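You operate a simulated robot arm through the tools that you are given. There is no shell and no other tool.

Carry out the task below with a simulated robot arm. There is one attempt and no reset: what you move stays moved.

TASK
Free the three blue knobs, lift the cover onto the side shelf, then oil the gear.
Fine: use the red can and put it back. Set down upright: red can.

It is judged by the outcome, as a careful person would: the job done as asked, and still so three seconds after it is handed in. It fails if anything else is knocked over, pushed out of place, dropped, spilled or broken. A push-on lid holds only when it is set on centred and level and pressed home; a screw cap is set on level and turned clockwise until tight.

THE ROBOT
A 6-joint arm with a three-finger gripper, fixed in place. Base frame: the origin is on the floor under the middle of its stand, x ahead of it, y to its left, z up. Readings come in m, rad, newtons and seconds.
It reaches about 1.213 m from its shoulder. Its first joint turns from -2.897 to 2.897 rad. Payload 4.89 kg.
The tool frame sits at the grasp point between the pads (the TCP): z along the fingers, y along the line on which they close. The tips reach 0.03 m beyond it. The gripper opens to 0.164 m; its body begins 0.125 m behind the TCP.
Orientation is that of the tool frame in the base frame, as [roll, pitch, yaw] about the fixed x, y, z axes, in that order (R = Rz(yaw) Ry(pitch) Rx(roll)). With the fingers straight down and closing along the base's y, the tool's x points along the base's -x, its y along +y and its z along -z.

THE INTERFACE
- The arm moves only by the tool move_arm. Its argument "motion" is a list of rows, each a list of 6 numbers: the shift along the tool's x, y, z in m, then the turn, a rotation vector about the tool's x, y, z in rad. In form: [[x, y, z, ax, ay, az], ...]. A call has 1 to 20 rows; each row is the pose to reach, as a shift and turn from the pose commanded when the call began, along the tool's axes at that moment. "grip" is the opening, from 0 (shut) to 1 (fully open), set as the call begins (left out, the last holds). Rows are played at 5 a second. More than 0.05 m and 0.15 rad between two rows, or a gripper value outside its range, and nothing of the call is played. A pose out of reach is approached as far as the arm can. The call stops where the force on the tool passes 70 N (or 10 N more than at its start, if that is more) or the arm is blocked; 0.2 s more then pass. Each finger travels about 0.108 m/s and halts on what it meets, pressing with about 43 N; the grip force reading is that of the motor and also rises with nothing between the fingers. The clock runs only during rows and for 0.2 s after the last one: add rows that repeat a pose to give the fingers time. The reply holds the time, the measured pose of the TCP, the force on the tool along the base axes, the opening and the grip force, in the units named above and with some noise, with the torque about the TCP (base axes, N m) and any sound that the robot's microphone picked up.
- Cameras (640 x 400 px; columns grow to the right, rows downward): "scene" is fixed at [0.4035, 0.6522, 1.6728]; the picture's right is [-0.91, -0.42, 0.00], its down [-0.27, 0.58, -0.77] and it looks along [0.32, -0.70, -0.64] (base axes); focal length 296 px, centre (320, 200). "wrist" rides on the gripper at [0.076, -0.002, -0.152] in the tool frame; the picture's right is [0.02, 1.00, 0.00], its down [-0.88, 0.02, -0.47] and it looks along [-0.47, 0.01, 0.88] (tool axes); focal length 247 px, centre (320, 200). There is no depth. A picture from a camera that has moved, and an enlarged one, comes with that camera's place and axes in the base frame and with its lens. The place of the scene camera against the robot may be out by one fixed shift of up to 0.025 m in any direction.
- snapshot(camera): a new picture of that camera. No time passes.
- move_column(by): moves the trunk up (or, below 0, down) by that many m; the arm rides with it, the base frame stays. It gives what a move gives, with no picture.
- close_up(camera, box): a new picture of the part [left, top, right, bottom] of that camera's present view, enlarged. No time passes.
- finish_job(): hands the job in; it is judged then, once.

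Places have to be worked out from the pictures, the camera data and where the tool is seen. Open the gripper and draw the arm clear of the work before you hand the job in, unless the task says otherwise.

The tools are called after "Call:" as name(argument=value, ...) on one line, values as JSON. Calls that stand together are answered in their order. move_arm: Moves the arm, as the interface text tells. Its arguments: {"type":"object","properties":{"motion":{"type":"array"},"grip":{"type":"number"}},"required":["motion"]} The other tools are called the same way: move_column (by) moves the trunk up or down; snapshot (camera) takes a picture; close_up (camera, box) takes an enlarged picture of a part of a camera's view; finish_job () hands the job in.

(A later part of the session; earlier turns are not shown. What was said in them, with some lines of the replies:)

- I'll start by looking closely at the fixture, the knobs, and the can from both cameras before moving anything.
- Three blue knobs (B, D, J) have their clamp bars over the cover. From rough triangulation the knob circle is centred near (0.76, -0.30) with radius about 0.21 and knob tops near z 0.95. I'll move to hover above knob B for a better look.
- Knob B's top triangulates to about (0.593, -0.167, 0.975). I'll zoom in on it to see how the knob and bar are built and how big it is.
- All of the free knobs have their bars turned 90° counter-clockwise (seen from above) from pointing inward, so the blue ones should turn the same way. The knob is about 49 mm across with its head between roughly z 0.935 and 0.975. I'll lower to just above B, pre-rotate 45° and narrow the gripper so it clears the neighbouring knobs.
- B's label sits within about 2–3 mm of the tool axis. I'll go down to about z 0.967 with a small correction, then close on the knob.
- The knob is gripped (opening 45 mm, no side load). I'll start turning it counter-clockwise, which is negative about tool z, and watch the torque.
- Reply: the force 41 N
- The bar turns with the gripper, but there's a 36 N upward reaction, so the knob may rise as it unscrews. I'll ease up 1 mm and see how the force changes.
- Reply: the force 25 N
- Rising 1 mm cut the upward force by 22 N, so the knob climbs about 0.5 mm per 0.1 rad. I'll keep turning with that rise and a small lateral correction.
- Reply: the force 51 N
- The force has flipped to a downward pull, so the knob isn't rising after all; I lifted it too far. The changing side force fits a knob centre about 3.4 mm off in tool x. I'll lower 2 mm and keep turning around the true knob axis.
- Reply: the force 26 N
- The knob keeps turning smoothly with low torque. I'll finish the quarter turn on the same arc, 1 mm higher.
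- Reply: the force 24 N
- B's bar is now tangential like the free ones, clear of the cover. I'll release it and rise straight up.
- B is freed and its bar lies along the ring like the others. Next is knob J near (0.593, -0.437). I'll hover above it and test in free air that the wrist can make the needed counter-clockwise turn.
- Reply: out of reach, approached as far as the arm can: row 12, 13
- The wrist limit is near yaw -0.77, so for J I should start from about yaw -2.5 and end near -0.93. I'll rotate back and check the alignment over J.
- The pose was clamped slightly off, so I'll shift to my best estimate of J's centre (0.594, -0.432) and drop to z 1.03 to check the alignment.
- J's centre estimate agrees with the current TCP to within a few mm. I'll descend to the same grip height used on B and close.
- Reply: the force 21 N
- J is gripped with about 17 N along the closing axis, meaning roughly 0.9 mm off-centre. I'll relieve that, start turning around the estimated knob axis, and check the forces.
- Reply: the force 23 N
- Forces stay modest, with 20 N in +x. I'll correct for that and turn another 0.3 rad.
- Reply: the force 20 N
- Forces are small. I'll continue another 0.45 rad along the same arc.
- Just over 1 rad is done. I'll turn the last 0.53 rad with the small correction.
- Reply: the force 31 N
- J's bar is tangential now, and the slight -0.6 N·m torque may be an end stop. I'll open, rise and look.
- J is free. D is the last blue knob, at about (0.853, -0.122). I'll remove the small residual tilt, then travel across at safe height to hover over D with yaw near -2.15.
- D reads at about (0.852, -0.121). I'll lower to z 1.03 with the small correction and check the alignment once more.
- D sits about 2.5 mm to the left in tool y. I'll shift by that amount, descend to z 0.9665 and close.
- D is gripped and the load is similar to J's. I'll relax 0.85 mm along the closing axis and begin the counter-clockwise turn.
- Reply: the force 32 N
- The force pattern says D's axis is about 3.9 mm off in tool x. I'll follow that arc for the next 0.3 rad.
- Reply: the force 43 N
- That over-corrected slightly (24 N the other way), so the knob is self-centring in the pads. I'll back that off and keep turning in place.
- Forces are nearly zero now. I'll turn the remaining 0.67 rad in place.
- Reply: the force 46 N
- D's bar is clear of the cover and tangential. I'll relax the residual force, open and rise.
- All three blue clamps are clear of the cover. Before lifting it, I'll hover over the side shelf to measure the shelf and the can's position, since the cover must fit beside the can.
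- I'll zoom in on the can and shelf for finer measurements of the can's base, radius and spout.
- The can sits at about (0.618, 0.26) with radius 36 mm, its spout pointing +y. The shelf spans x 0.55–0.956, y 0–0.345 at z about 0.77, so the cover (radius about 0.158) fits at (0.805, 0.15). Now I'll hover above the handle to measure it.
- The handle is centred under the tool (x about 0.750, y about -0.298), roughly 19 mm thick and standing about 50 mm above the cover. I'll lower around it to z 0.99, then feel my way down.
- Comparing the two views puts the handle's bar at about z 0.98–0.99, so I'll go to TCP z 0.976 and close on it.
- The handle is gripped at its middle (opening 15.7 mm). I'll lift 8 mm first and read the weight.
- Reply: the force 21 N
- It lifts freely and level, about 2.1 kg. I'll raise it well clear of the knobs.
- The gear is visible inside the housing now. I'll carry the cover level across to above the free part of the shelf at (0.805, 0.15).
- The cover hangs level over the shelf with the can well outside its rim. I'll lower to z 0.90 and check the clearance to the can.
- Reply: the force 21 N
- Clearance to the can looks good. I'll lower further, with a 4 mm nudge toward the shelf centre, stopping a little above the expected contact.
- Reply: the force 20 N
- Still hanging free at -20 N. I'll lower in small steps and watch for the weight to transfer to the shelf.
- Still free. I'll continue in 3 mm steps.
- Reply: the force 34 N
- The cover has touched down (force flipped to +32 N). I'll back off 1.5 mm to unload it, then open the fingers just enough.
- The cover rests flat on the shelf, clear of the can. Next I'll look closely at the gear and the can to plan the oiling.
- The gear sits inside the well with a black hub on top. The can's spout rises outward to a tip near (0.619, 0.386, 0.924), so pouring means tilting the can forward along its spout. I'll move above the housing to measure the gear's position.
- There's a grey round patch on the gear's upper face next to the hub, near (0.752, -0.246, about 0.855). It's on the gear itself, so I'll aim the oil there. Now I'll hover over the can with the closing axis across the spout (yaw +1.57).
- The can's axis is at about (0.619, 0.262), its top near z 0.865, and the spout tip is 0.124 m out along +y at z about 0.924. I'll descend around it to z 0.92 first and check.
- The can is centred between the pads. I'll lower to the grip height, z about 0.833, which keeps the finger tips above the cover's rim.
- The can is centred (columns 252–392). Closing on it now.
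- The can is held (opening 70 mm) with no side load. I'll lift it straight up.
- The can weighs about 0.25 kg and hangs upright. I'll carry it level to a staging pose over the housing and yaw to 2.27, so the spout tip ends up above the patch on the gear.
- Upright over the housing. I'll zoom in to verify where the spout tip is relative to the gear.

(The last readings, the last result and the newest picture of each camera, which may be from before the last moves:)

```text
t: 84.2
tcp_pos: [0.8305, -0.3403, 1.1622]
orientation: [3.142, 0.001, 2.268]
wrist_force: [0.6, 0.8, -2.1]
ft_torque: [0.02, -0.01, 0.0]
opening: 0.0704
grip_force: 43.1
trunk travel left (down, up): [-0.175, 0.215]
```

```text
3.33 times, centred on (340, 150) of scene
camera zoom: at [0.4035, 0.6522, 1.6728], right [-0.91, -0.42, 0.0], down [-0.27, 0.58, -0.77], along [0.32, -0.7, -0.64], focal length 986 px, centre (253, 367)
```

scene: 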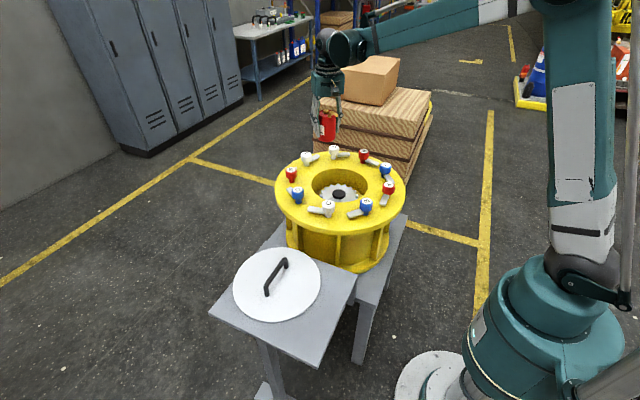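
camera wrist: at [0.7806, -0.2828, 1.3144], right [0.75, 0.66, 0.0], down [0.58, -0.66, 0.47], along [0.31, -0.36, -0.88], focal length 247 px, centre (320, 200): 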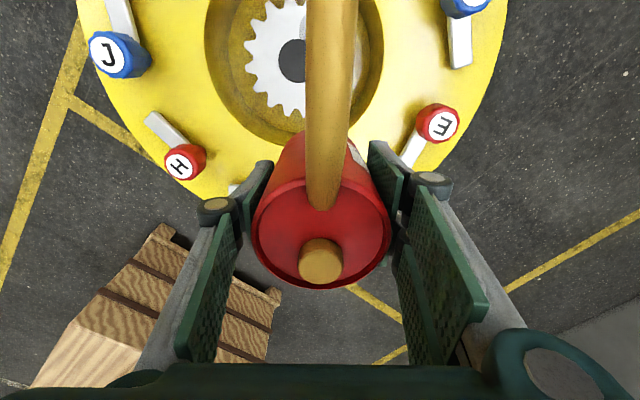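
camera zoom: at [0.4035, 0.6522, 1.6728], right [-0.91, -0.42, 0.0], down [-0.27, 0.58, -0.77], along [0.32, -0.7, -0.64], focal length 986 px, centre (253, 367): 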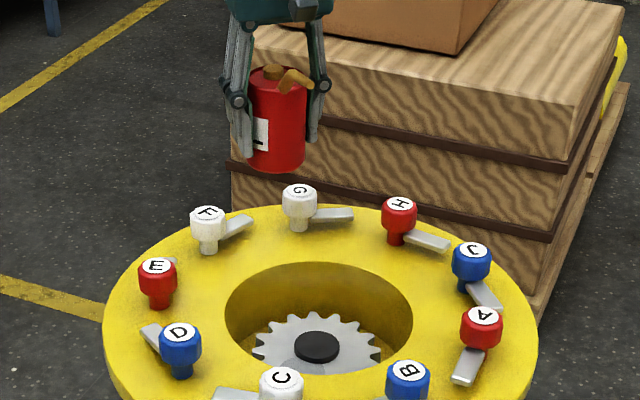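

The tip is above the target with the can upright. I'll lower and begin tilting about the closing axis, holding the tip over the patch, and stop at 40° to check.

Call:
move_arm(motion=[[0, 0, 0.03, 0, 0, 0], [0, 0, 0.065, 0, 0, 0], [-0.01, 0, 0.0694, 0, -0.12, 0], [-0.0181, 0, 0.0679, 0, -0.24, 0], [-0.0241, 0, 0.0654, 0, -0.36, 0], [-0.028, 0, 0.0623, 0, -0.48, 0], [-0.0297, 0, 0.064, 0, -0.6, 0], [-0.0294, 0, 0.0686, 0, -0.7, 0], [-0.0294, 0, 0.0686, 0, -0.7, 0]])

Call:
snapshot(camera="scene")

Call:
snapshot(camera="wrist")

Call:
close_up(camera="scene", box=[280, 90, 400, 210])

```text
t: 86.2
tcp_pos: [0.8513, -0.3626, 1.0938]
orientation: [3.14, 0.705, 2.267]
wrist_force: [-1.0, 0.6, -2.8]
ft_torque: [0.02, 0.02, 0.02]
opening: 0.0707
grip_force: 43.1
trunk travel left (down, up): [-0.175, 0.215]
```

```text
taken
```

scene: 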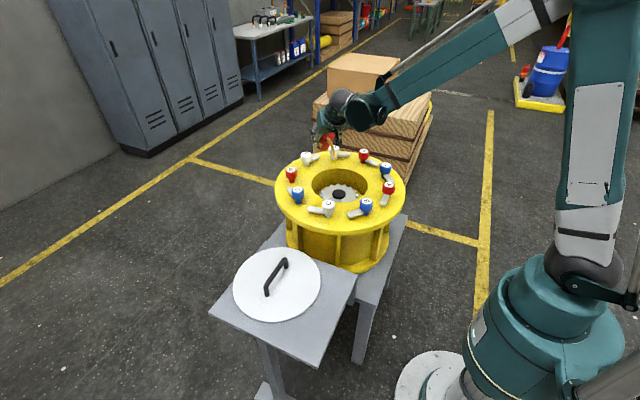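

```text
taken
camera wrist: at [0.7484, -0.2444, 1.1596], right [0.76, 0.66, -0.01], down [0.25, -0.27, 0.93], along [0.61, -0.71, -0.37], focal length 247 px, centre (320, 200)
```

wrist: 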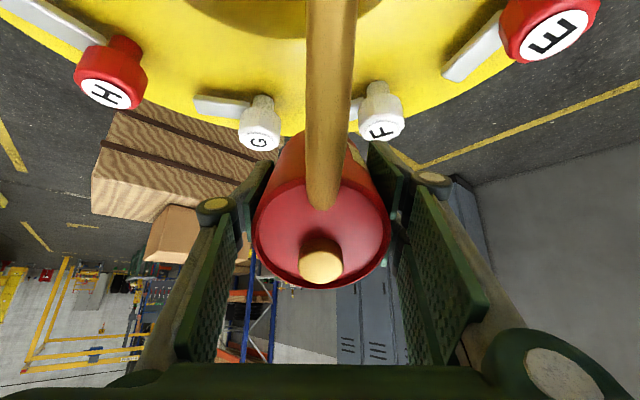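

```text
3.33 times, centred on (340, 150) of scene
camera zoom: at [0.4035, 0.6522, 1.6728], right [-0.91, -0.42, 0.0], down [-0.27, 0.58, -0.77], along [0.32, -0.7, -0.64], focal length 986 px, centre (253, 367)
```

zoom: 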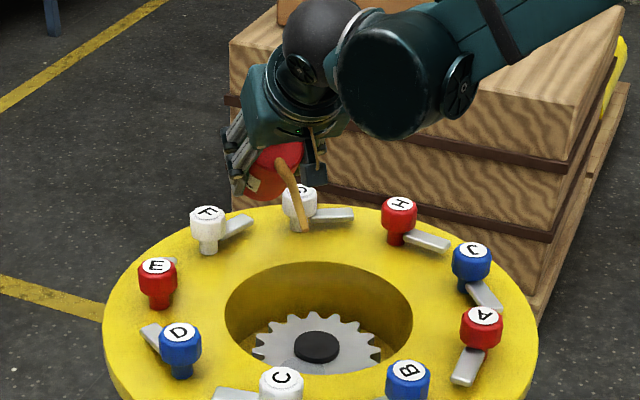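

The tip projects about where predicted, with no oil flowing yet at 40°. I'll tilt on to 60° while lowering the tip toward z about 1.0, still over the patch.

Call:
move_arm(motion=[[0.0044, 0, 0.0024, 0, -0.1, 0], [0.0134, 0, 0.0079, 0, -0.2, 0], [0.0238, 0, 0.0128, 0, -0.3, 0], [0.0278, 0, 0.0131, 0, -0.35, 0], [0.0278, 0, 0.0131, 0, -0.35, 0]])

Call:
close_up(camera="scene", box=[280, 110, 400, 220])

Call:
snapshot(camera="wrist")

```text
t: 87.4
tcp_pos: [0.8427, -0.3522, 1.064]
orientation: [3.139, 1.052, 2.267]
wrist_force: [-0.7, -0.4, -2.6]
ft_torque: [-0.02, 0.01, 0.0]
opening: 0.0705
grip_force: 43.0
trunk travel left (down, up): [-0.175, 0.215]
```

```text
3.64 times, centred on (340, 165) of scene
camera zoom: at [0.4035, 0.6522, 1.6728], right [-0.91, -0.42, 0.0], down [-0.27, 0.58, -0.77], along [0.32, -0.7, -0.64], focal length 1075 px, centre (247, 327)
```

zoom: 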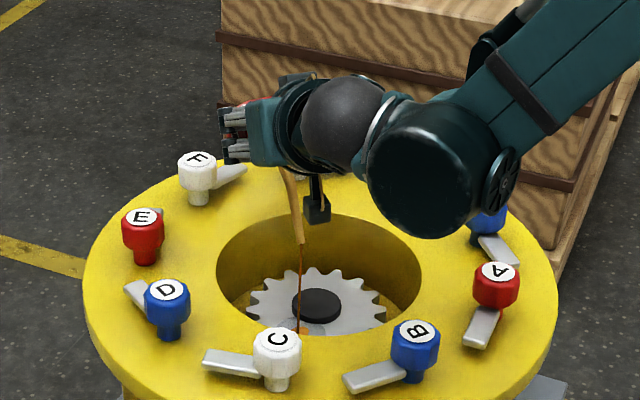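

```text
taken
camera wrist: at [0.7321, -0.2235, 1.0738], right [0.76, 0.65, -0.02], down [0.03, -0.01, 1.0], along [0.65, -0.76, -0.03], focal length 247 px, centre (320, 200)
```

wrist: 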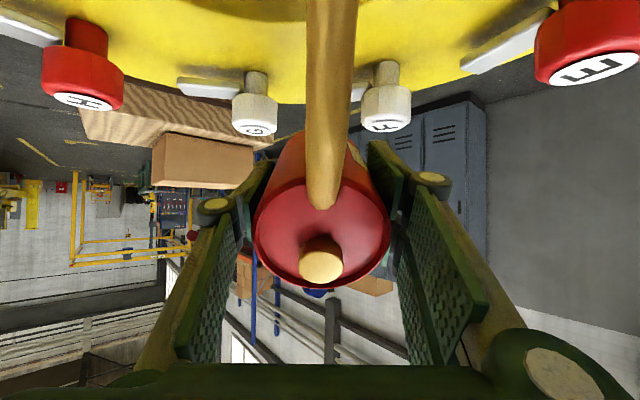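

Oil is streaming from the tip down onto the gear. I'll zoom in on where it lands before letting more time pass.

Call:
close_up(camera="scene", box=[320, 160, 376, 205])

```text
8.89 times, centred on (348, 182) of scene
camera zoom: at [0.4035, 0.6522, 1.6728], right [-0.91, -0.42, 0.0], down [-0.27, 0.58, -0.77], along [0.32, -0.7, -0.64], focal length 2629 px, centre (71, 356)
```

zoom: 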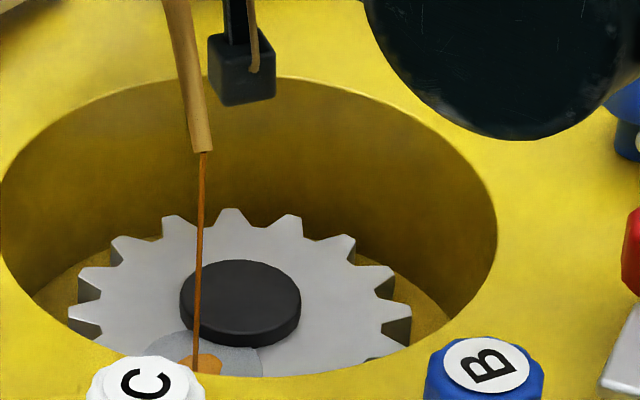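

The stream lands right in the grey patch. I'll hold for about a second and check how the oil builds up.

Call:
move_arm(motion=[[0, 0, 0, 0, 0, 0], [0, 0, 0, 0, 0, 0], [0, 0, 0, 0, 0, 0], [0, 0, 0, 0, 0, 0]])

Call:
close_up(camera="scene", box=[320, 160, 376, 205])

```text
t: 88.4
tcp_pos: [0.8422, -0.3524, 1.0641]
orientation: [3.138, 1.054, 2.265]
wrist_force: [0.6, 0.2, -2.5]
ft_torque: [0.02, -0.01, 0.02]
opening: 0.0706
grip_force: 43.1
trunk travel left (down, up): [-0.175, 0.215]
```

```text
8.89 times, centred on (348, 182) of scene
camera zoom: at [0.4035, 0.6522, 1.6728], right [-0.91, -0.42, 0.0], down [-0.27, 0.58, -0.77], along [0.32, -0.7, -0.64], focal length 2629 px, centre (71, 356)
```

zoom: 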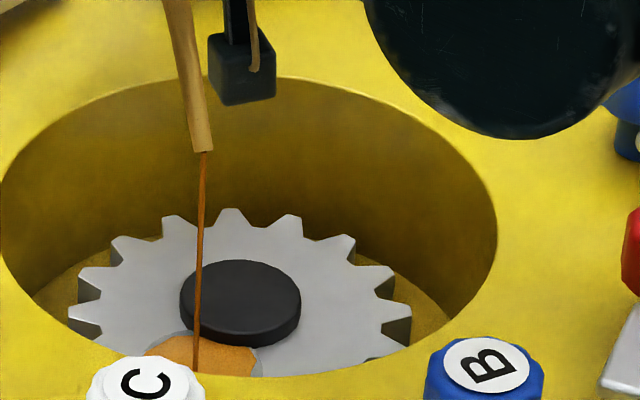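

The oil now covers most of the patch, and more will flow as I tilt back. I'll bring the can back to about 28° with the tip held over the patch, then check.

Call:
move_arm(motion=[[0.0009, 0, 0.0089, 0, 0.14, 0], [-0.0047, 0, 0.0109, 0, 0.28, 0], [-0.0172, 0, 0.0054, 0, 0.42, 0], [-0.0281, 0, -0.0026, 0, 0.56, 0], [-0.0281, 0, -0.0026, 0, 0.56, 0]])

Call:
close_up(camera="scene", box=[320, 160, 376, 205])

Call:
close_up(camera="scene", box=[280, 90, 400, 220])

```text
t: 89.6
tcp_pos: [0.8482, -0.3629, 1.0918]
orientation: [3.139, 0.491, 2.268]
wrist_force: [0.5, -0.5, -2.0]
ft_torque: [0.03, -0.02, -0.01]
opening: 0.0704
grip_force: 43.6
trunk travel left (down, up): [-0.175, 0.215]
```

```text
8.89 times, centred on (348, 182) of scene
camera zoom: at [0.4035, 0.6522, 1.6728], right [-0.91, -0.42, 0.0], down [-0.27, 0.58, -0.77], along [0.32, -0.7, -0.64], focal length 2629 px, centre (71, 356)
```

zoom: 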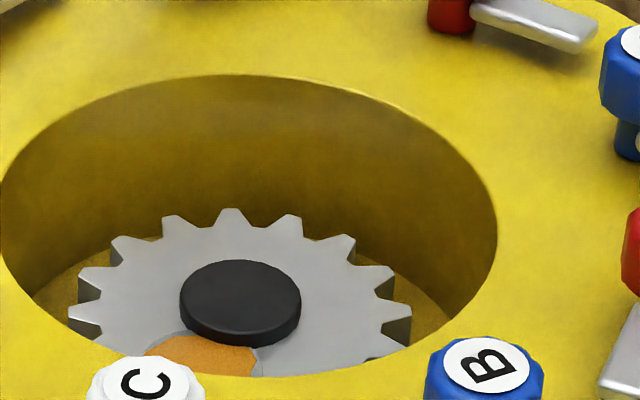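

```text
3.08 times, centred on (340, 155) of scene
camera zoom: at [0.4035, 0.6522, 1.6728], right [-0.91, -0.42, 0.0], down [-0.27, 0.58, -0.77], along [0.32, -0.7, -0.64], focal length 910 px, centre (258, 338)
```

zoom: 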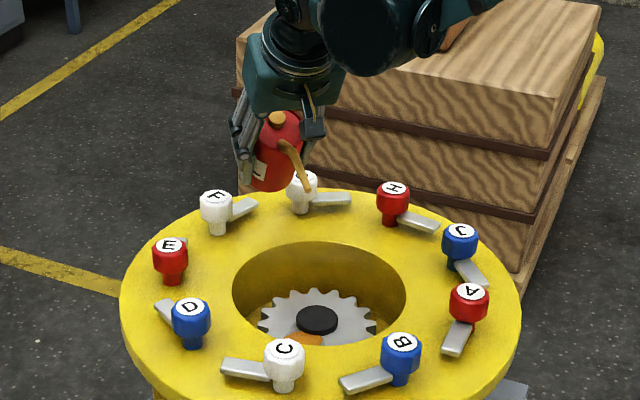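

The flow has stopped and the oil pool sits on the patch, with nothing off the gear. I'll bring the can fully upright and raise it.

Call:
move_arm(motion=[[-0.0023, 0, -0.0123, 0, 0.12, 0], [-0.0018, 0, -0.025, 0, 0.25, 0], [-0.0044, 0, -0.0486, 0, 0.38, 0], [-0.0085, 0, -0.0758, 0, 0.49, 0], [-0.0085, 0, -0.0758, 0, 0.49, 0]])

Call:
snapshot(camera="wrist")

Call:
snapshot(camera="scene")

```text
t: 90.8
tcp_pos: [0.8298, -0.3381, 1.1617]
orientation: [3.141, 0.002, 2.269]
wrist_force: [0.3, -0.1, -2.4]
ft_torque: [0.02, 0.01, 0.04]
opening: 0.0703
grip_force: 43.2
trunk travel left (down, up): [-0.175, 0.215]
```

```text
taken
camera wrist: at [0.7797, -0.2822, 1.3134], right [0.75, 0.66, 0.0], down [0.58, -0.66, 0.47], along [0.31, -0.36, -0.88], focal length 247 px, centre (320, 200)
```

wrist: 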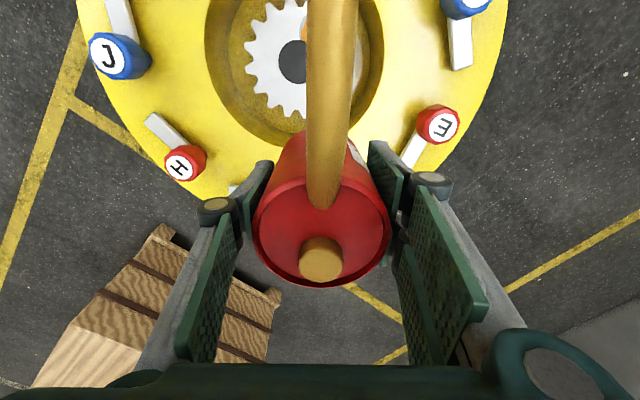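

```text
taken
```

scene: 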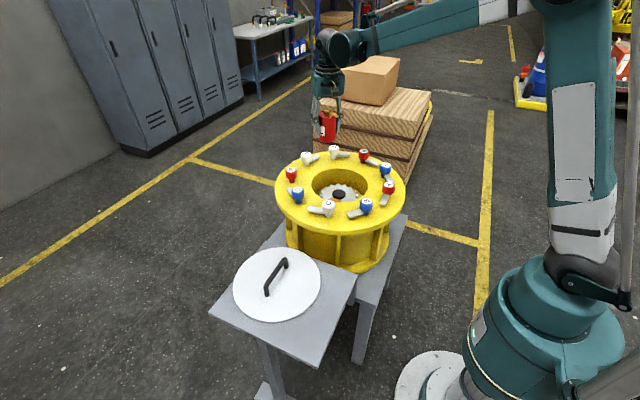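

The patch is hidden behind the spout in the wrist view. I'll slide sideways 8 cm, keeping the upright tip over the well, so the wrist camera can see the patch.

Call:
move_arm(motion=[[0, -0.03, 0, 0, 0, 0], [0, -0.06, 0, 0, 0, 0], [0, -0.08, 0, 0, 0, 0], [0, -0.08, 0, 0, 0, 0]])

Call:
close_up(camera="wrist", box=[300, 0, 480, 110])

```text
t: 91.8
tcp_pos: [0.7679, -0.3911, 1.1625]
orientation: [3.141, 0.003, 2.271]
wrist_force: [-0.4, -0.4, -1.8]
ft_torque: [0.0, -0.07, -0.04]
opening: 0.0703
grip_force: 43.3
trunk travel left (down, up): [-0.175, 0.215]
```

```text
3.56 times, centred on (390, 55) of wrist
camera zoom: at [0.7182, -0.3343, 1.3146], right [0.75, 0.66, 0.0], down [0.58, -0.66, 0.47], along [0.31, -0.36, -0.88], focal length 878 px, centre (71, 716)
```

zoom: 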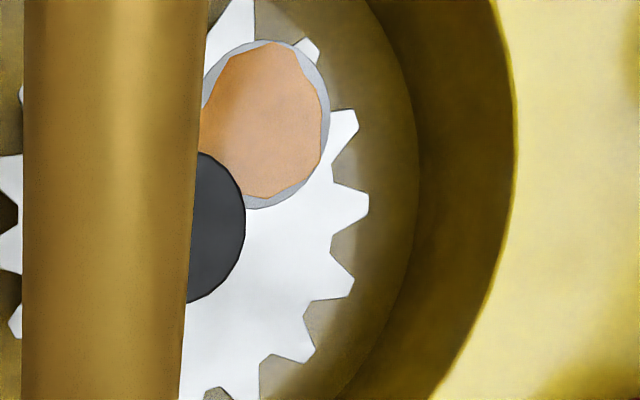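

The oil covers most, but not quite all, of the patch and is well centred. A short top-up should cover it fully, so I'll return to the staging pose and repeat the tilt to 40°.

Call:
move_arm(motion=[[0, 0.03, 0, 0, 0, 0], [0, 0.06, 0, 0, 0, 0], [0, 0.081, 0, 0, 0, 0], [0, 0.081, 0, 0, 0, 0]])

Call:
move_arm(motion=[[0, 0, 0.03, 0, 0, 0], [0, 0, 0.065, 0, 0, 0], [-0.01, 0, 0.0694, 0, -0.12, 0], [-0.0181, 0, 0.0679, 0, -0.24, 0], [-0.0241, 0, 0.0654, 0, -0.36, 0], [-0.028, 0, 0.0623, 0, -0.48, 0], [-0.0297, 0, 0.064, 0, -0.6, 0], [-0.0294, 0, 0.0686, 0, -0.7, 0], [-0.0294, 0, 0.0686, 0, -0.7, 0]])

Call:
close_up(camera="scene", box=[280, 90, 400, 210])

```text
t: 92.8
tcp_pos: [0.8351, -0.3376, 1.1611]
orientation: [3.139, 0.001, 2.268]
wrist_force: [1.0, -0.1, -2.1]
ft_torque: [-0.05, 0.08, 0.02]
opening: 0.0705
grip_force: 43.7
trunk travel left (down, up): [-0.175, 0.215]
```

```text
t: 94.8
tcp_pos: [0.8514, -0.3617, 1.0931]
orientation: [3.139, 0.704, 2.268]
wrist_force: [0.3, -0.4, -2.0]
ft_torque: [0.0, -0.02, 0.0]
opening: 0.0704
grip_force: 43.1
trunk travel left (down, up): [-0.175, 0.215]
```

```text
3.33 times, centred on (340, 150) of scene
camera zoom: at [0.4035, 0.6522, 1.6728], right [-0.91, -0.42, 0.0], down [-0.27, 0.58, -0.77], along [0.32, -0.7, -0.64], focal length 986 px, centre (253, 367)
```

zoom: 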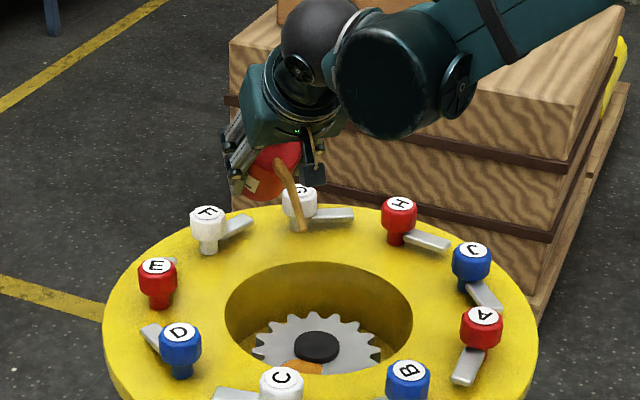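

Same pose as before with no flow yet. Now a brief tilt to 60° for the top-up.

Call:
move_arm(motion=[[0.0044, 0, 0.0024, 0, -0.1, 0], [0.0134, 0, 0.0079, 0, -0.2, 0], [0.0238, 0, 0.0128, 0, -0.3, 0], [0.0278, 0, 0.0131, 0, -0.35, 0]])

Call:
close_up(camera="scene", box=[320, 160, 376, 205])

```text
t: 95.8
tcp_pos: [0.8434, -0.3532, 1.0648]
orientation: [3.139, 1.053, 2.265]
wrist_force: [-0.7, -0.7, -2.4]
ft_torque: [0.01, 0.0, 0.03]
opening: 0.0704
grip_force: 43.1
trunk travel left (down, up): [-0.175, 0.215]
```

```text
8.89 times, centred on (348, 182) of scene
camera zoom: at [0.4035, 0.6522, 1.6728], right [-0.91, -0.42, 0.0], down [-0.27, 0.58, -0.77], along [0.32, -0.7, -0.64], focal length 2629 px, centre (71, 356)
```

zoom: 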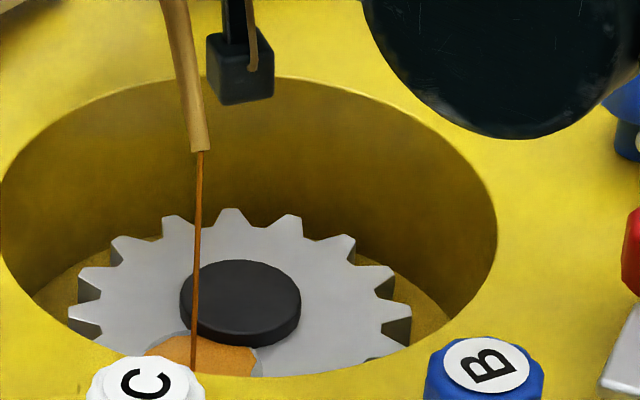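

The stream is running onto the patch again. I'll hold for one more short beat.

Call:
move_arm(motion=[[0, 0, 0, 0, 0, 0], [0, 0, 0, 0, 0, 0]])

Call:
close_up(camera="scene", box=[320, 160, 376, 205])

```text
t: 96.4
tcp_pos: [0.8435, -0.3537, 1.0646]
orientation: [3.139, 1.052, 2.266]
wrist_force: [0.7, 0.6, -2.1]
ft_torque: [-0.02, 0.0, -0.03]
opening: 0.0704
grip_force: 43.2
trunk travel left (down, up): [-0.175, 0.215]
```

```text
8.89 times, centred on (348, 182) of scene
camera zoom: at [0.4035, 0.6522, 1.6728], right [-0.91, -0.42, 0.0], down [-0.27, 0.58, -0.77], along [0.32, -0.7, -0.64], focal length 2629 px, centre (71, 356)
```

zoom: 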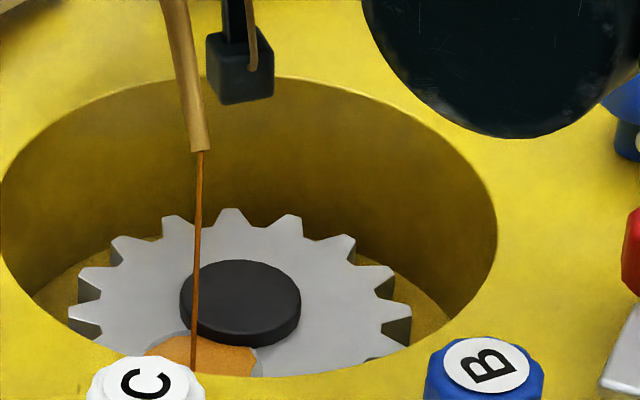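

The pool no longer grows, so the patch was already fully dosed. I'll tilt back right away, keeping the tip over the patch, and bring the can upright.

Call:
move_arm(motion=[[0.0009, 0, 0.0089, 0, 0.14, 0], [-0.0047, 0, 0.0109, 0, 0.28, 0], [-0.0172, 0, 0.0054, 0, 0.42, 0], [-0.0281, 0, -0.0026, 0, 0.56, 0], [-0.0281, 0, -0.0026, 0, 0.56, 0]])

Call:
move_arm(motion=[[-0.0023, 0, -0.0123, 0, 0.12, 0], [-0.0018, 0, -0.025, 0, 0.25, 0], [-0.0044, 0, -0.0486, 0, 0.38, 0], [-0.0085, 0, -0.0758, 0, 0.49, 0], [-0.0085, 0, -0.0758, 0, 0.49, 0]])

Call:
close_up(camera="scene", box=[280, 90, 400, 220])

```text
t: 97.6
tcp_pos: [0.8491, -0.3623, 1.0914]
orientation: [3.14, 0.492, 2.27]
wrist_force: [0.6, 0.2, -1.8]
ft_torque: [-0.01, 0.02, 0.02]
opening: 0.0701
grip_force: 43.3
trunk travel left (down, up): [-0.175, 0.215]
```

```text
t: 98.8
tcp_pos: [0.8317, -0.3395, 1.162]
orientation: [3.139, 0.002, 2.269]
wrist_force: [0.0, -0.6, -2.4]
ft_torque: [-0.03, -0.03, 0.02]
opening: 0.0706
grip_force: 43.0
trunk travel left (down, up): [-0.175, 0.215]
```

```text
3.08 times, centred on (340, 155) of scene
camera zoom: at [0.4035, 0.6522, 1.6728], right [-0.91, -0.42, 0.0], down [-0.27, 0.58, -0.77], along [0.32, -0.7, -0.64], focal length 910 px, centre (258, 338)
```

zoom: 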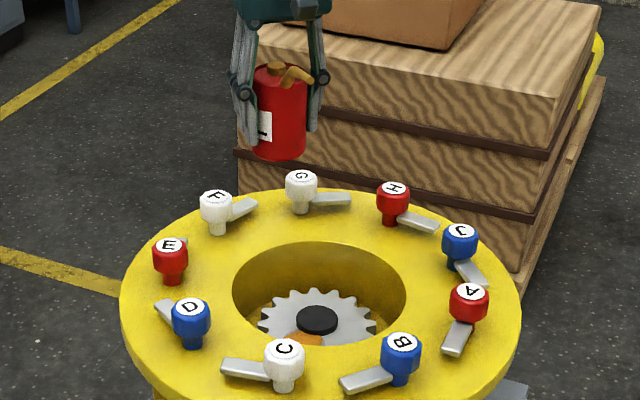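

Upright again with the flow stopped. I'll carry the can level back to above its original spot on the shelf.

Call:
move_arm(motion=[[0.0119, 0.0045, 0, 0, 0, 0.014], [0.0358, 0.0135, 0, 0, 0, 0.042], [0.0717, 0.027, 0, 0, 0, 0.083], [0.1075, 0.0405, 0, 0, 0, 0.125], [0.1433, 0.054, 0, 0, 0, 0.167], [0.1791, 0.0675, 0, 0, 0, 0.2085], [0.215, 0.081, 0, 0, 0, 0.25], [0.2508, 0.0945, 0, 0, 0, 0.292], [0.2866, 0.108, 0, 0, 0, 0.334], [0.3224, 0.1216, 0, 0, 0, 0.375], [0.3583, 0.1351, 0, 0, 0, 0.417], [0.3941, 0.1486, 0, 0, 0, 0.459], [0.4299, 0.1621, 0, 0, 0, 0.5], [0.4657, 0.1756, 0, 0, 0, 0.542], [0.5016, 0.1891, 0, 0, 0, 0.584], [0.5374, 0.2026, 0, 0, 0, 0.6255], [0.5672, 0.2138, 0, 0, 0, 0.66], [0.5852, 0.2206, 0, 0, 0, 0.681], [0.5971, 0.2251, 0, 0, 0, 0.695], [0.5971, 0.2251, 0, 0, 0, 0.695]])

Call:
snapshot(camera="scene")

Call:
snapshot(camera="wrist")

```text
t: 103.0
tcp_pos: [0.6177, 0.2622, 1.1613]
orientation: [3.14, 0.0, 1.574]
wrist_force: [0.0, 0.2, -2.6]
ft_torque: [-0.06, 0.01, 0.01]
opening: 0.0701
grip_force: 43.0
trunk travel left (down, up): [-0.175, 0.215]
```

```text
taken
```

scene: 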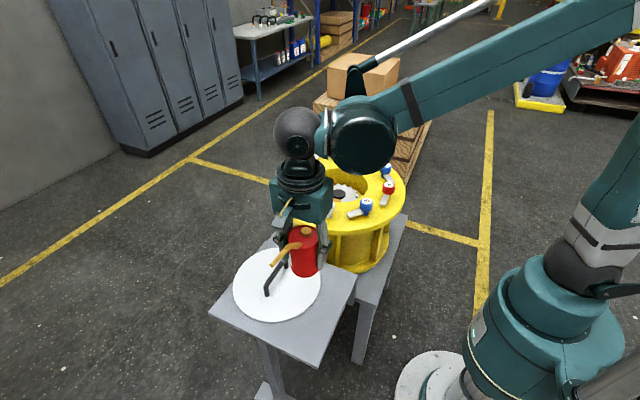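

```text
taken
camera wrist: at [0.6172, 0.3387, 1.3128], right [1.0, 0.02, 0.0], down [0.02, -0.88, 0.47], along [0.01, -0.47, -0.88], focal length 247 px, centre (320, 200)
```

wrist: 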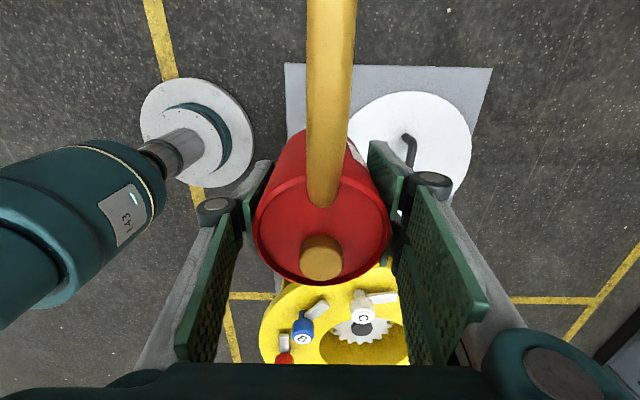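

Back above its spot. I'll zoom in to check whether the can tilted slightly in the grip during pouring.

Call:
close_up(camera="scene", box=[250, 200, 350, 290])

Call:
close_up(camera="wrist", box=[240, 120, 400, 300])

```text
4.44 times, centred on (300, 245) of scene
camera zoom: at [0.4035, 0.6522, 1.6728], right [-0.91, -0.42, 0.0], down [-0.27, 0.58, -0.77], along [0.32, -0.7, -0.64], focal length 1314 px, centre (409, 0)
```

zoom: 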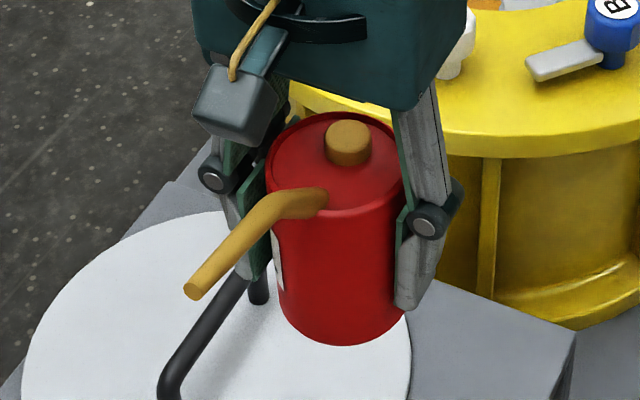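

```text
2.22 times, centred on (320, 210) of wrist
camera zoom: at [0.6172, 0.3387, 1.3128], right [1.0, 0.02, 0.0], down [0.02, -0.88, 0.47], along [0.01, -0.47, -0.88], focal length 549 px, centre (320, 178)
```

zoom: 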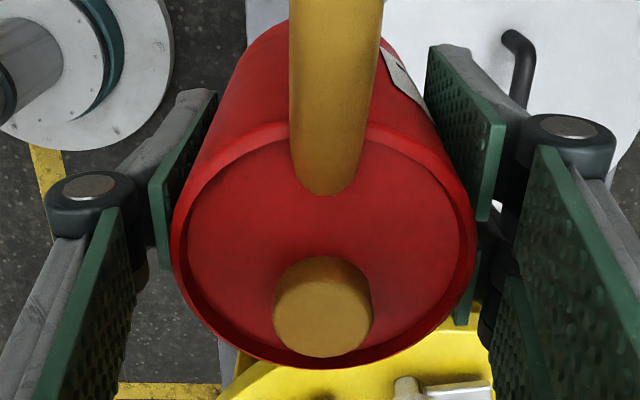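

The can seems to have slid only about 2 mm forward in the pads and is still upright. I'll lower it over its original place with a 2 mm correction, pausing just above the shelf.

Call:
move_arm(motion=[[0, 0, 0.015, 0, 0, 0], [-0.001, 0.001, 0.04, 0, 0, 0], [-0.002, 0.0015, 0.075, 0, 0, 0], [-0.002, 0.0015, 0.11, 0, 0, 0], [-0.002, 0.0015, 0.145, 0, 0, 0], [-0.002, 0.0015, 0.18, 0, 0, 0], [-0.002, 0.0015, 0.215, 0, 0, 0], [-0.002, 0.0015, 0.25, 0, 0, 0], [-0.002, 0.0015, 0.28, 0, 0, 0], [-0.002, 0.0015, 0.3, 0, 0, 0], [-0.002, 0.0015, 0.312, 0, 0, 0], [-0.002, 0.0015, 0.312, 0, 0, 0]])

Call:
close_up(camera="scene", box=[250, 260, 350, 350])

```text
t: 105.6
tcp_pos: [0.6228, 0.2575, 0.8482]
orientation: [3.14, 0.0, 1.575]
wrist_force: [0.0, -0.5, -2.9]
ft_torque: [-0.07, -0.02, -0.05]
opening: 0.0702
grip_force: 43.3
trunk travel left (down, up): [-0.175, 0.215]
```

```text
4.44 times, centred on (300, 305) of scene
camera zoom: at [0.4035, 0.6522, 1.6728], right [-0.91, -0.42, 0.0], down [-0.27, 0.58, -0.77], along [0.32, -0.7, -0.64], focal length 1314 px, centre (409, -267)
```

zoom: 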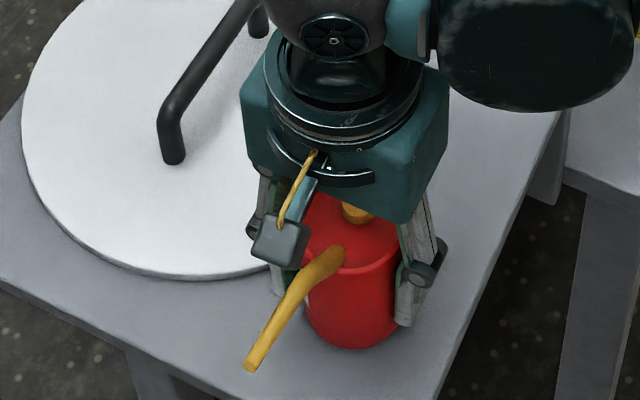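

Still free (just the can's weight). I'll lower in small steps until it touches down.

Call:
move_arm(motion=[[0.001, -0.001, 0.004, 0, 0, 0], [0.001, -0.001, 0.008, 0, 0, 0], [0.001, -0.001, 0.01, 0, 0, 0], [0.001, -0.001, 0.01, 0, 0, 0]])

```text
t: 106.6
tcp_pos: [0.6217, 0.2591, 0.838]
orientation: [3.141, 0.0, 1.575]
wrist_force: [-0.3, -0.5, -2.5]
ft_torque: [0.0, 0.0, 0.01]
opening: 0.0702
grip_force: 42.7
trunk travel left (down, up): [-0.175, 0.215]
```

Call:
move_arm(motion=[[0, 0, 0.001, 0, 0, 0], [0, 0, 0.002, 0, 0, 0], [0, 0, 0.003, 0, 0, 0], [0, 0, 0.003, 0, 0, 0]])

```text
t: 107.6
tcp_pos: [0.6231, 0.2601, 0.8364]
orientation: [3.14, -0.001, 1.575]
wrist_force: [-0.4, -0.3, -0.8]
ft_torque: [0.03, -0.1, -0.02]
opening: 0.0704
grip_force: 42.4
trunk travel left (down, up): [-0.175, 0.215]
```

The weight reading is starting to drop (-0.8 N), so contact is beginning. One more millimetre.

Call:
move_arm(motion=[[0, 0, 0.0007, 0, 0, 0], [0, 0, 0.0013, 0, 0, 0], [0, 0, 0.0013, 0, 0, 0]])

Call:
close_up(camera="scene", box=[250, 260, 350, 350])

```text
t: 108.4
tcp_pos: [0.6225, 0.2601, 0.8349]
orientation: [3.138, 0.001, 1.573]
wrist_force: [8.2, -6.6, 36.3]
ft_torque: [0.12, -0.52, -0.07]
opening: 0.0702
grip_force: 42.6
trunk travel left (down, up): [-0.175, 0.215]
```

```text
4.44 times, centred on (300, 305) of scene
camera zoom: at [0.4035, 0.6522, 1.6728], right [-0.91, -0.42, 0.0], down [-0.27, 0.58, -0.77], along [0.32, -0.7, -0.64], focal length 1314 px, centre (409, -267)
```

zoom: 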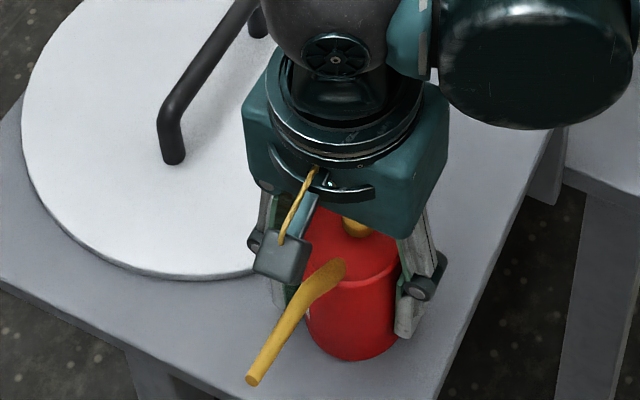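

It's down (36 N). I'll back off about 1.5 mm so it rests without preload, then open the fingers.

Call:
move_arm(motion=[[0, 0, -0.0008, 0, 0, 0], [0, 0, -0.0015, 0, 0, 0], [0, 0, -0.0015, 0, 0, 0]])

```text
t: 109.2
tcp_pos: [0.6227, 0.2608, 0.8355]
orientation: [3.14, 0.0, 1.574]
wrist_force: [-1.7, -0.2, -3.3]
ft_torque: [0.0, 0.02, 0.0]
opening: 0.0703
grip_force: 42.3
trunk travel left (down, up): [-0.175, 0.215]
```

The load is near the can's own weight, so it's at most a fraction of a millimetre up. I'll lower 0.5 mm and open.

Call:
move_arm(motion=[[0, 0, 0.0005, 0, 0, 0], [0, 0, 0.0005, 0, 0, 0]])

Call:
move_arm(motion=[[0, 0, 0, 0, 0, 0], [0, 0, 0, 0, 0, 0], [0, 0, 0, 0, 0, 0], [0, 0, 0, 0, 0, 0]], grip=0.75)

Call:
snapshot(camera="wrist")

Call:
close_up(camera="scene", box=[250, 260, 350, 350])

```text
t: 109.8
tcp_pos: [0.6219, 0.2609, 0.8353]
orientation: [3.14, 0.002, 1.573]
wrist_force: [0.4, 2.3, 1.2]
ft_torque: [0.19, -0.14, 0.06]
opening: 0.0701
grip_force: 42.4
trunk travel left (down, up): [-0.175, 0.215]
```

```text
t: 110.8
tcp_pos: [0.6225, 0.2601, 0.8345]
orientation: [3.139, -0.002, 1.574]
wrist_force: [0.2, 0.9, 0.1]
ft_torque: [0.0, -0.03, 0.04]
opening: 0.123
grip_force: 0.0
trunk travel left (down, up): [-0.175, 0.215]
```

```text
taken
camera wrist: at [0.6202, 0.3371, 0.987], right [1.0, 0.02, 0.0], down [0.02, -0.88, 0.47], along [0.01, -0.47, -0.88], focal length 247 px, centre (320, 200)
```

wrist: 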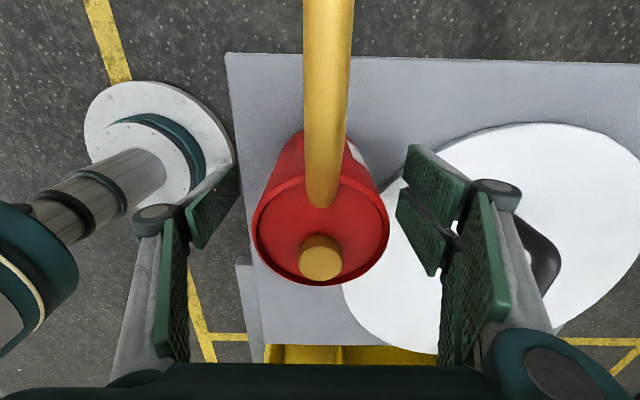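

```text
4.44 times, centred on (300, 305) of scene
camera zoom: at [0.4035, 0.6522, 1.6728], right [-0.91, -0.42, 0.0], down [-0.27, 0.58, -0.77], along [0.32, -0.7, -0.64], focal length 1314 px, centre (409, -267)
```

zoom: 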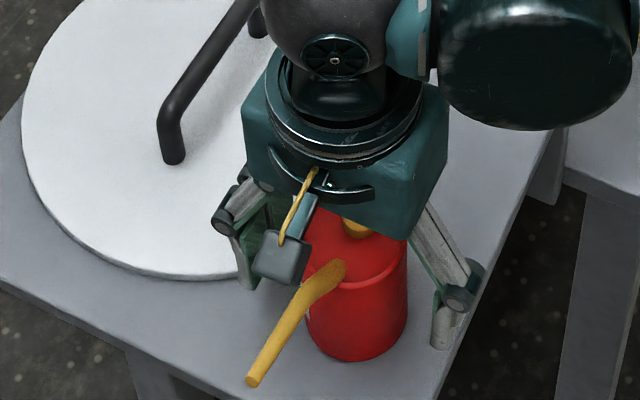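

The can stands on its own, upright. I'll rise straight up, clear of the spout.

Call:
move_arm(motion=[[0, 0, -0.02, 0, 0, 0], [0, 0, -0.05, 0, 0, 0], [0, 0, -0.09, 0, 0, 0], [0, 0, -0.13, 0, 0, 0], [0, 0, -0.18, 0, 0, 0], [0, 0, -0.23, 0, 0, 0], [0, 0, -0.28, 0, 0, 0], [0, 0, -0.33, 0, 0, 0], [0, 0, -0.33, 0, 0, 0]])

Call:
snapshot(camera="scene")

Call:
snapshot(camera="wrist")

```text
t: 112.8
tcp_pos: [0.6204, 0.2622, 1.1643]
orientation: [3.14, 0.001, 1.574]
wrist_force: [-0.2, -0.3, -0.1]
ft_torque: [0.03, -0.08, 0.03]
opening: 0.1232
grip_force: 0.1
trunk travel left (down, up): [-0.175, 0.215]
```

```text
taken
```

scene: 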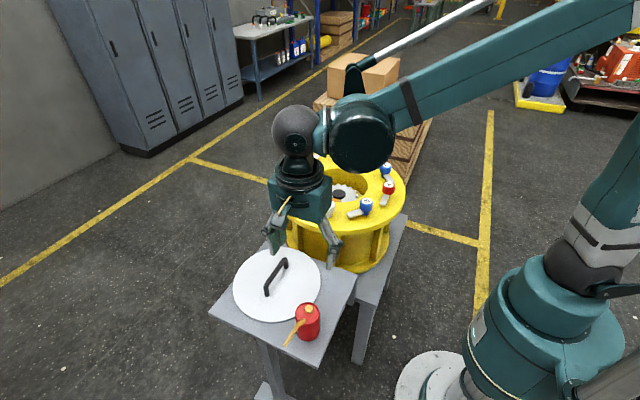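

```text
taken
camera wrist: at [0.6198, 0.3387, 1.3156], right [1.0, 0.02, 0.0], down [0.02, -0.88, 0.47], along [0.01, -0.47, -0.88], focal length 247 px, centre (320, 200)
```

wrist: 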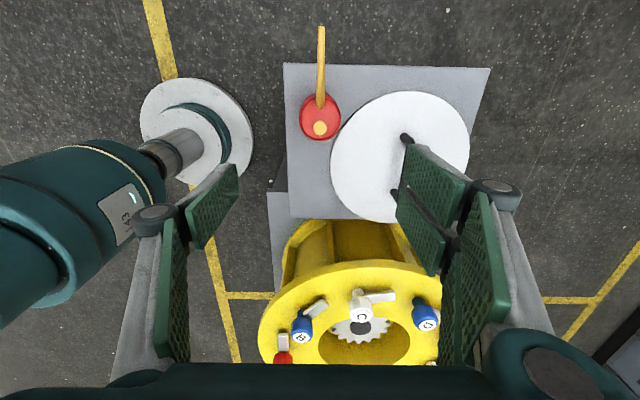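

The can is back in place, upright, with the cover beside it. I'll draw the arm back to near its start pose and do a final check.

Call:
move_arm(motion=[[-0.0432, -0.0047, -0.015, 0, 0, -0.12], [-0.0865, -0.0093, -0.03, 0, 0, -0.241], [-0.1297, -0.014, -0.045, 0, 0, -0.361], [-0.1729, -0.0187, -0.06, 0, 0, -0.482], [-0.2162, -0.0233, -0.075, 0, 0, -0.602], [-0.2594, -0.028, -0.09, 0, 0, -0.723], [-0.3026, -0.0327, -0.105, 0, 0, -0.843], [-0.3458, -0.0374, -0.116, 0, 0, -0.964], [-0.3891, -0.042, -0.116, 0, 0, -1.084], [-0.4323, -0.0467, -0.116, 0, 0, -1.205], [-0.4755, -0.0514, -0.116, 0, 0, -1.325], [-0.5188, -0.056, -0.116, 0, 0, -1.446], [-0.562, -0.0607, -0.116, 0, 0, -1.566], [-0.562, -0.0607, -0.116, 0, 0, -1.566]], grip=1)

Call:
snapshot(camera="wrist")

Call:
close_up(camera="wrist", box=[190, 40, 470, 300])

Call:
snapshot(camera="scene")

Call:
close_up(camera="scene", box=[200, 230, 420, 370])

```text
t: 115.8
tcp_pos: [0.5624, -0.3028, 1.2813]
orientation: [3.141, 0.001, -3.142]
wrist_force: [0.1, 0.3, -0.5]
ft_torque: [0.11, 0.06, -0.03]
opening: 0.1639
grip_force: 0.0
trunk travel left (down, up): [-0.175, 0.215]
```

```text
taken
camera wrist: at [0.4868, -0.3039, 1.433], right [-0.02, 1.0, 0.0], down [0.88, 0.02, 0.47], along [0.47, 0.01, -0.88], focal length 247 px, centre (320, 200)
```

wrist: 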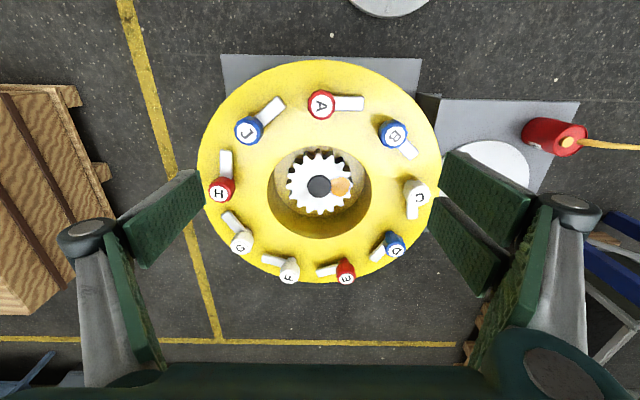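

```text
1.54 times, centred on (330, 170) of wrist
camera zoom: at [0.4868, -0.3039, 1.433], right [-0.02, 1.0, 0.0], down [0.88, 0.02, 0.47], along [0.47, 0.01, -0.88], focal length 380 px, centre (305, 246)
```

zoom: 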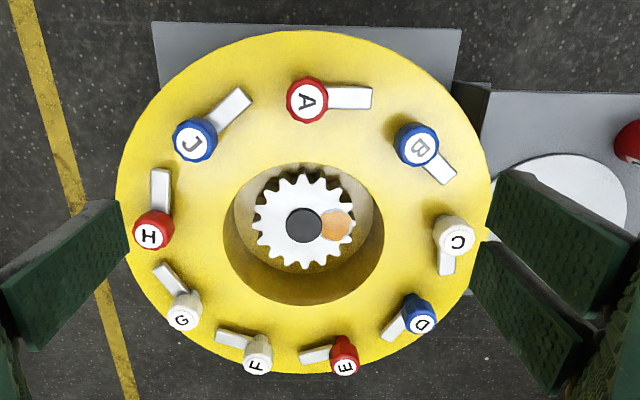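

```text
taken
```

scene: 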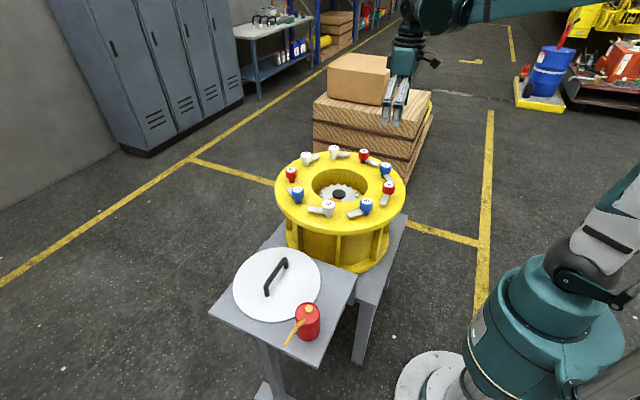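

```text
2.86 times, centred on (310, 300) of scene
camera zoom: at [0.4035, 0.6522, 1.6728], right [-0.91, -0.42, 0.0], down [-0.27, 0.58, -0.77], along [0.32, -0.7, -0.64], focal length 845 px, centre (349, -86)
```

zoom: 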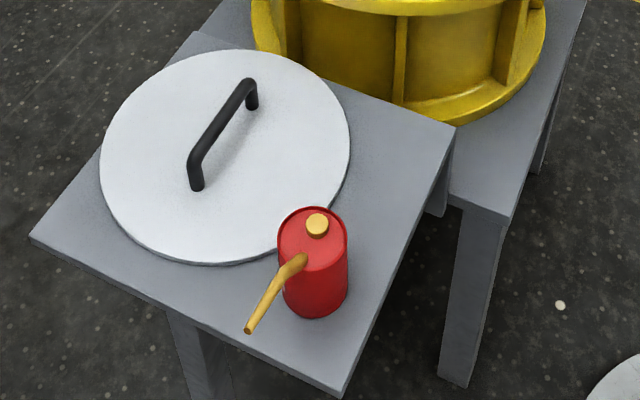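

Final check:
- All three blue clamps are turned clear.
- The cover lies flat on the shelf.
- The oil is only on the gear's patch, with no drips elsewhere.
- The red can is upright where it started.
- The arm is clear with the gripper open.

Handing in.

Call:
finish_job()

```text
The job is handed in.
```

The job is done and handed in:

- **Knobs:** B, D and J are each turned a quarter turn counter-clockwise. Their bars now lie along the ring like the others, clear of the cover opening.
- **Cover:** it lies flat on the side shelf next to the can, without touching it.
- **Oil:** I poured from the red can onto the grey patch on the gear, beside the hub. After the first pour a thin rim of the patch was still bare, so I poured again briefly. The oil did not spread any further, and I saw none anywhere off the gear.
- **Can:** the red can is back upright, within a few millimetres of where it started.

I left the gripper open and the arm clear, close to its starting pose.
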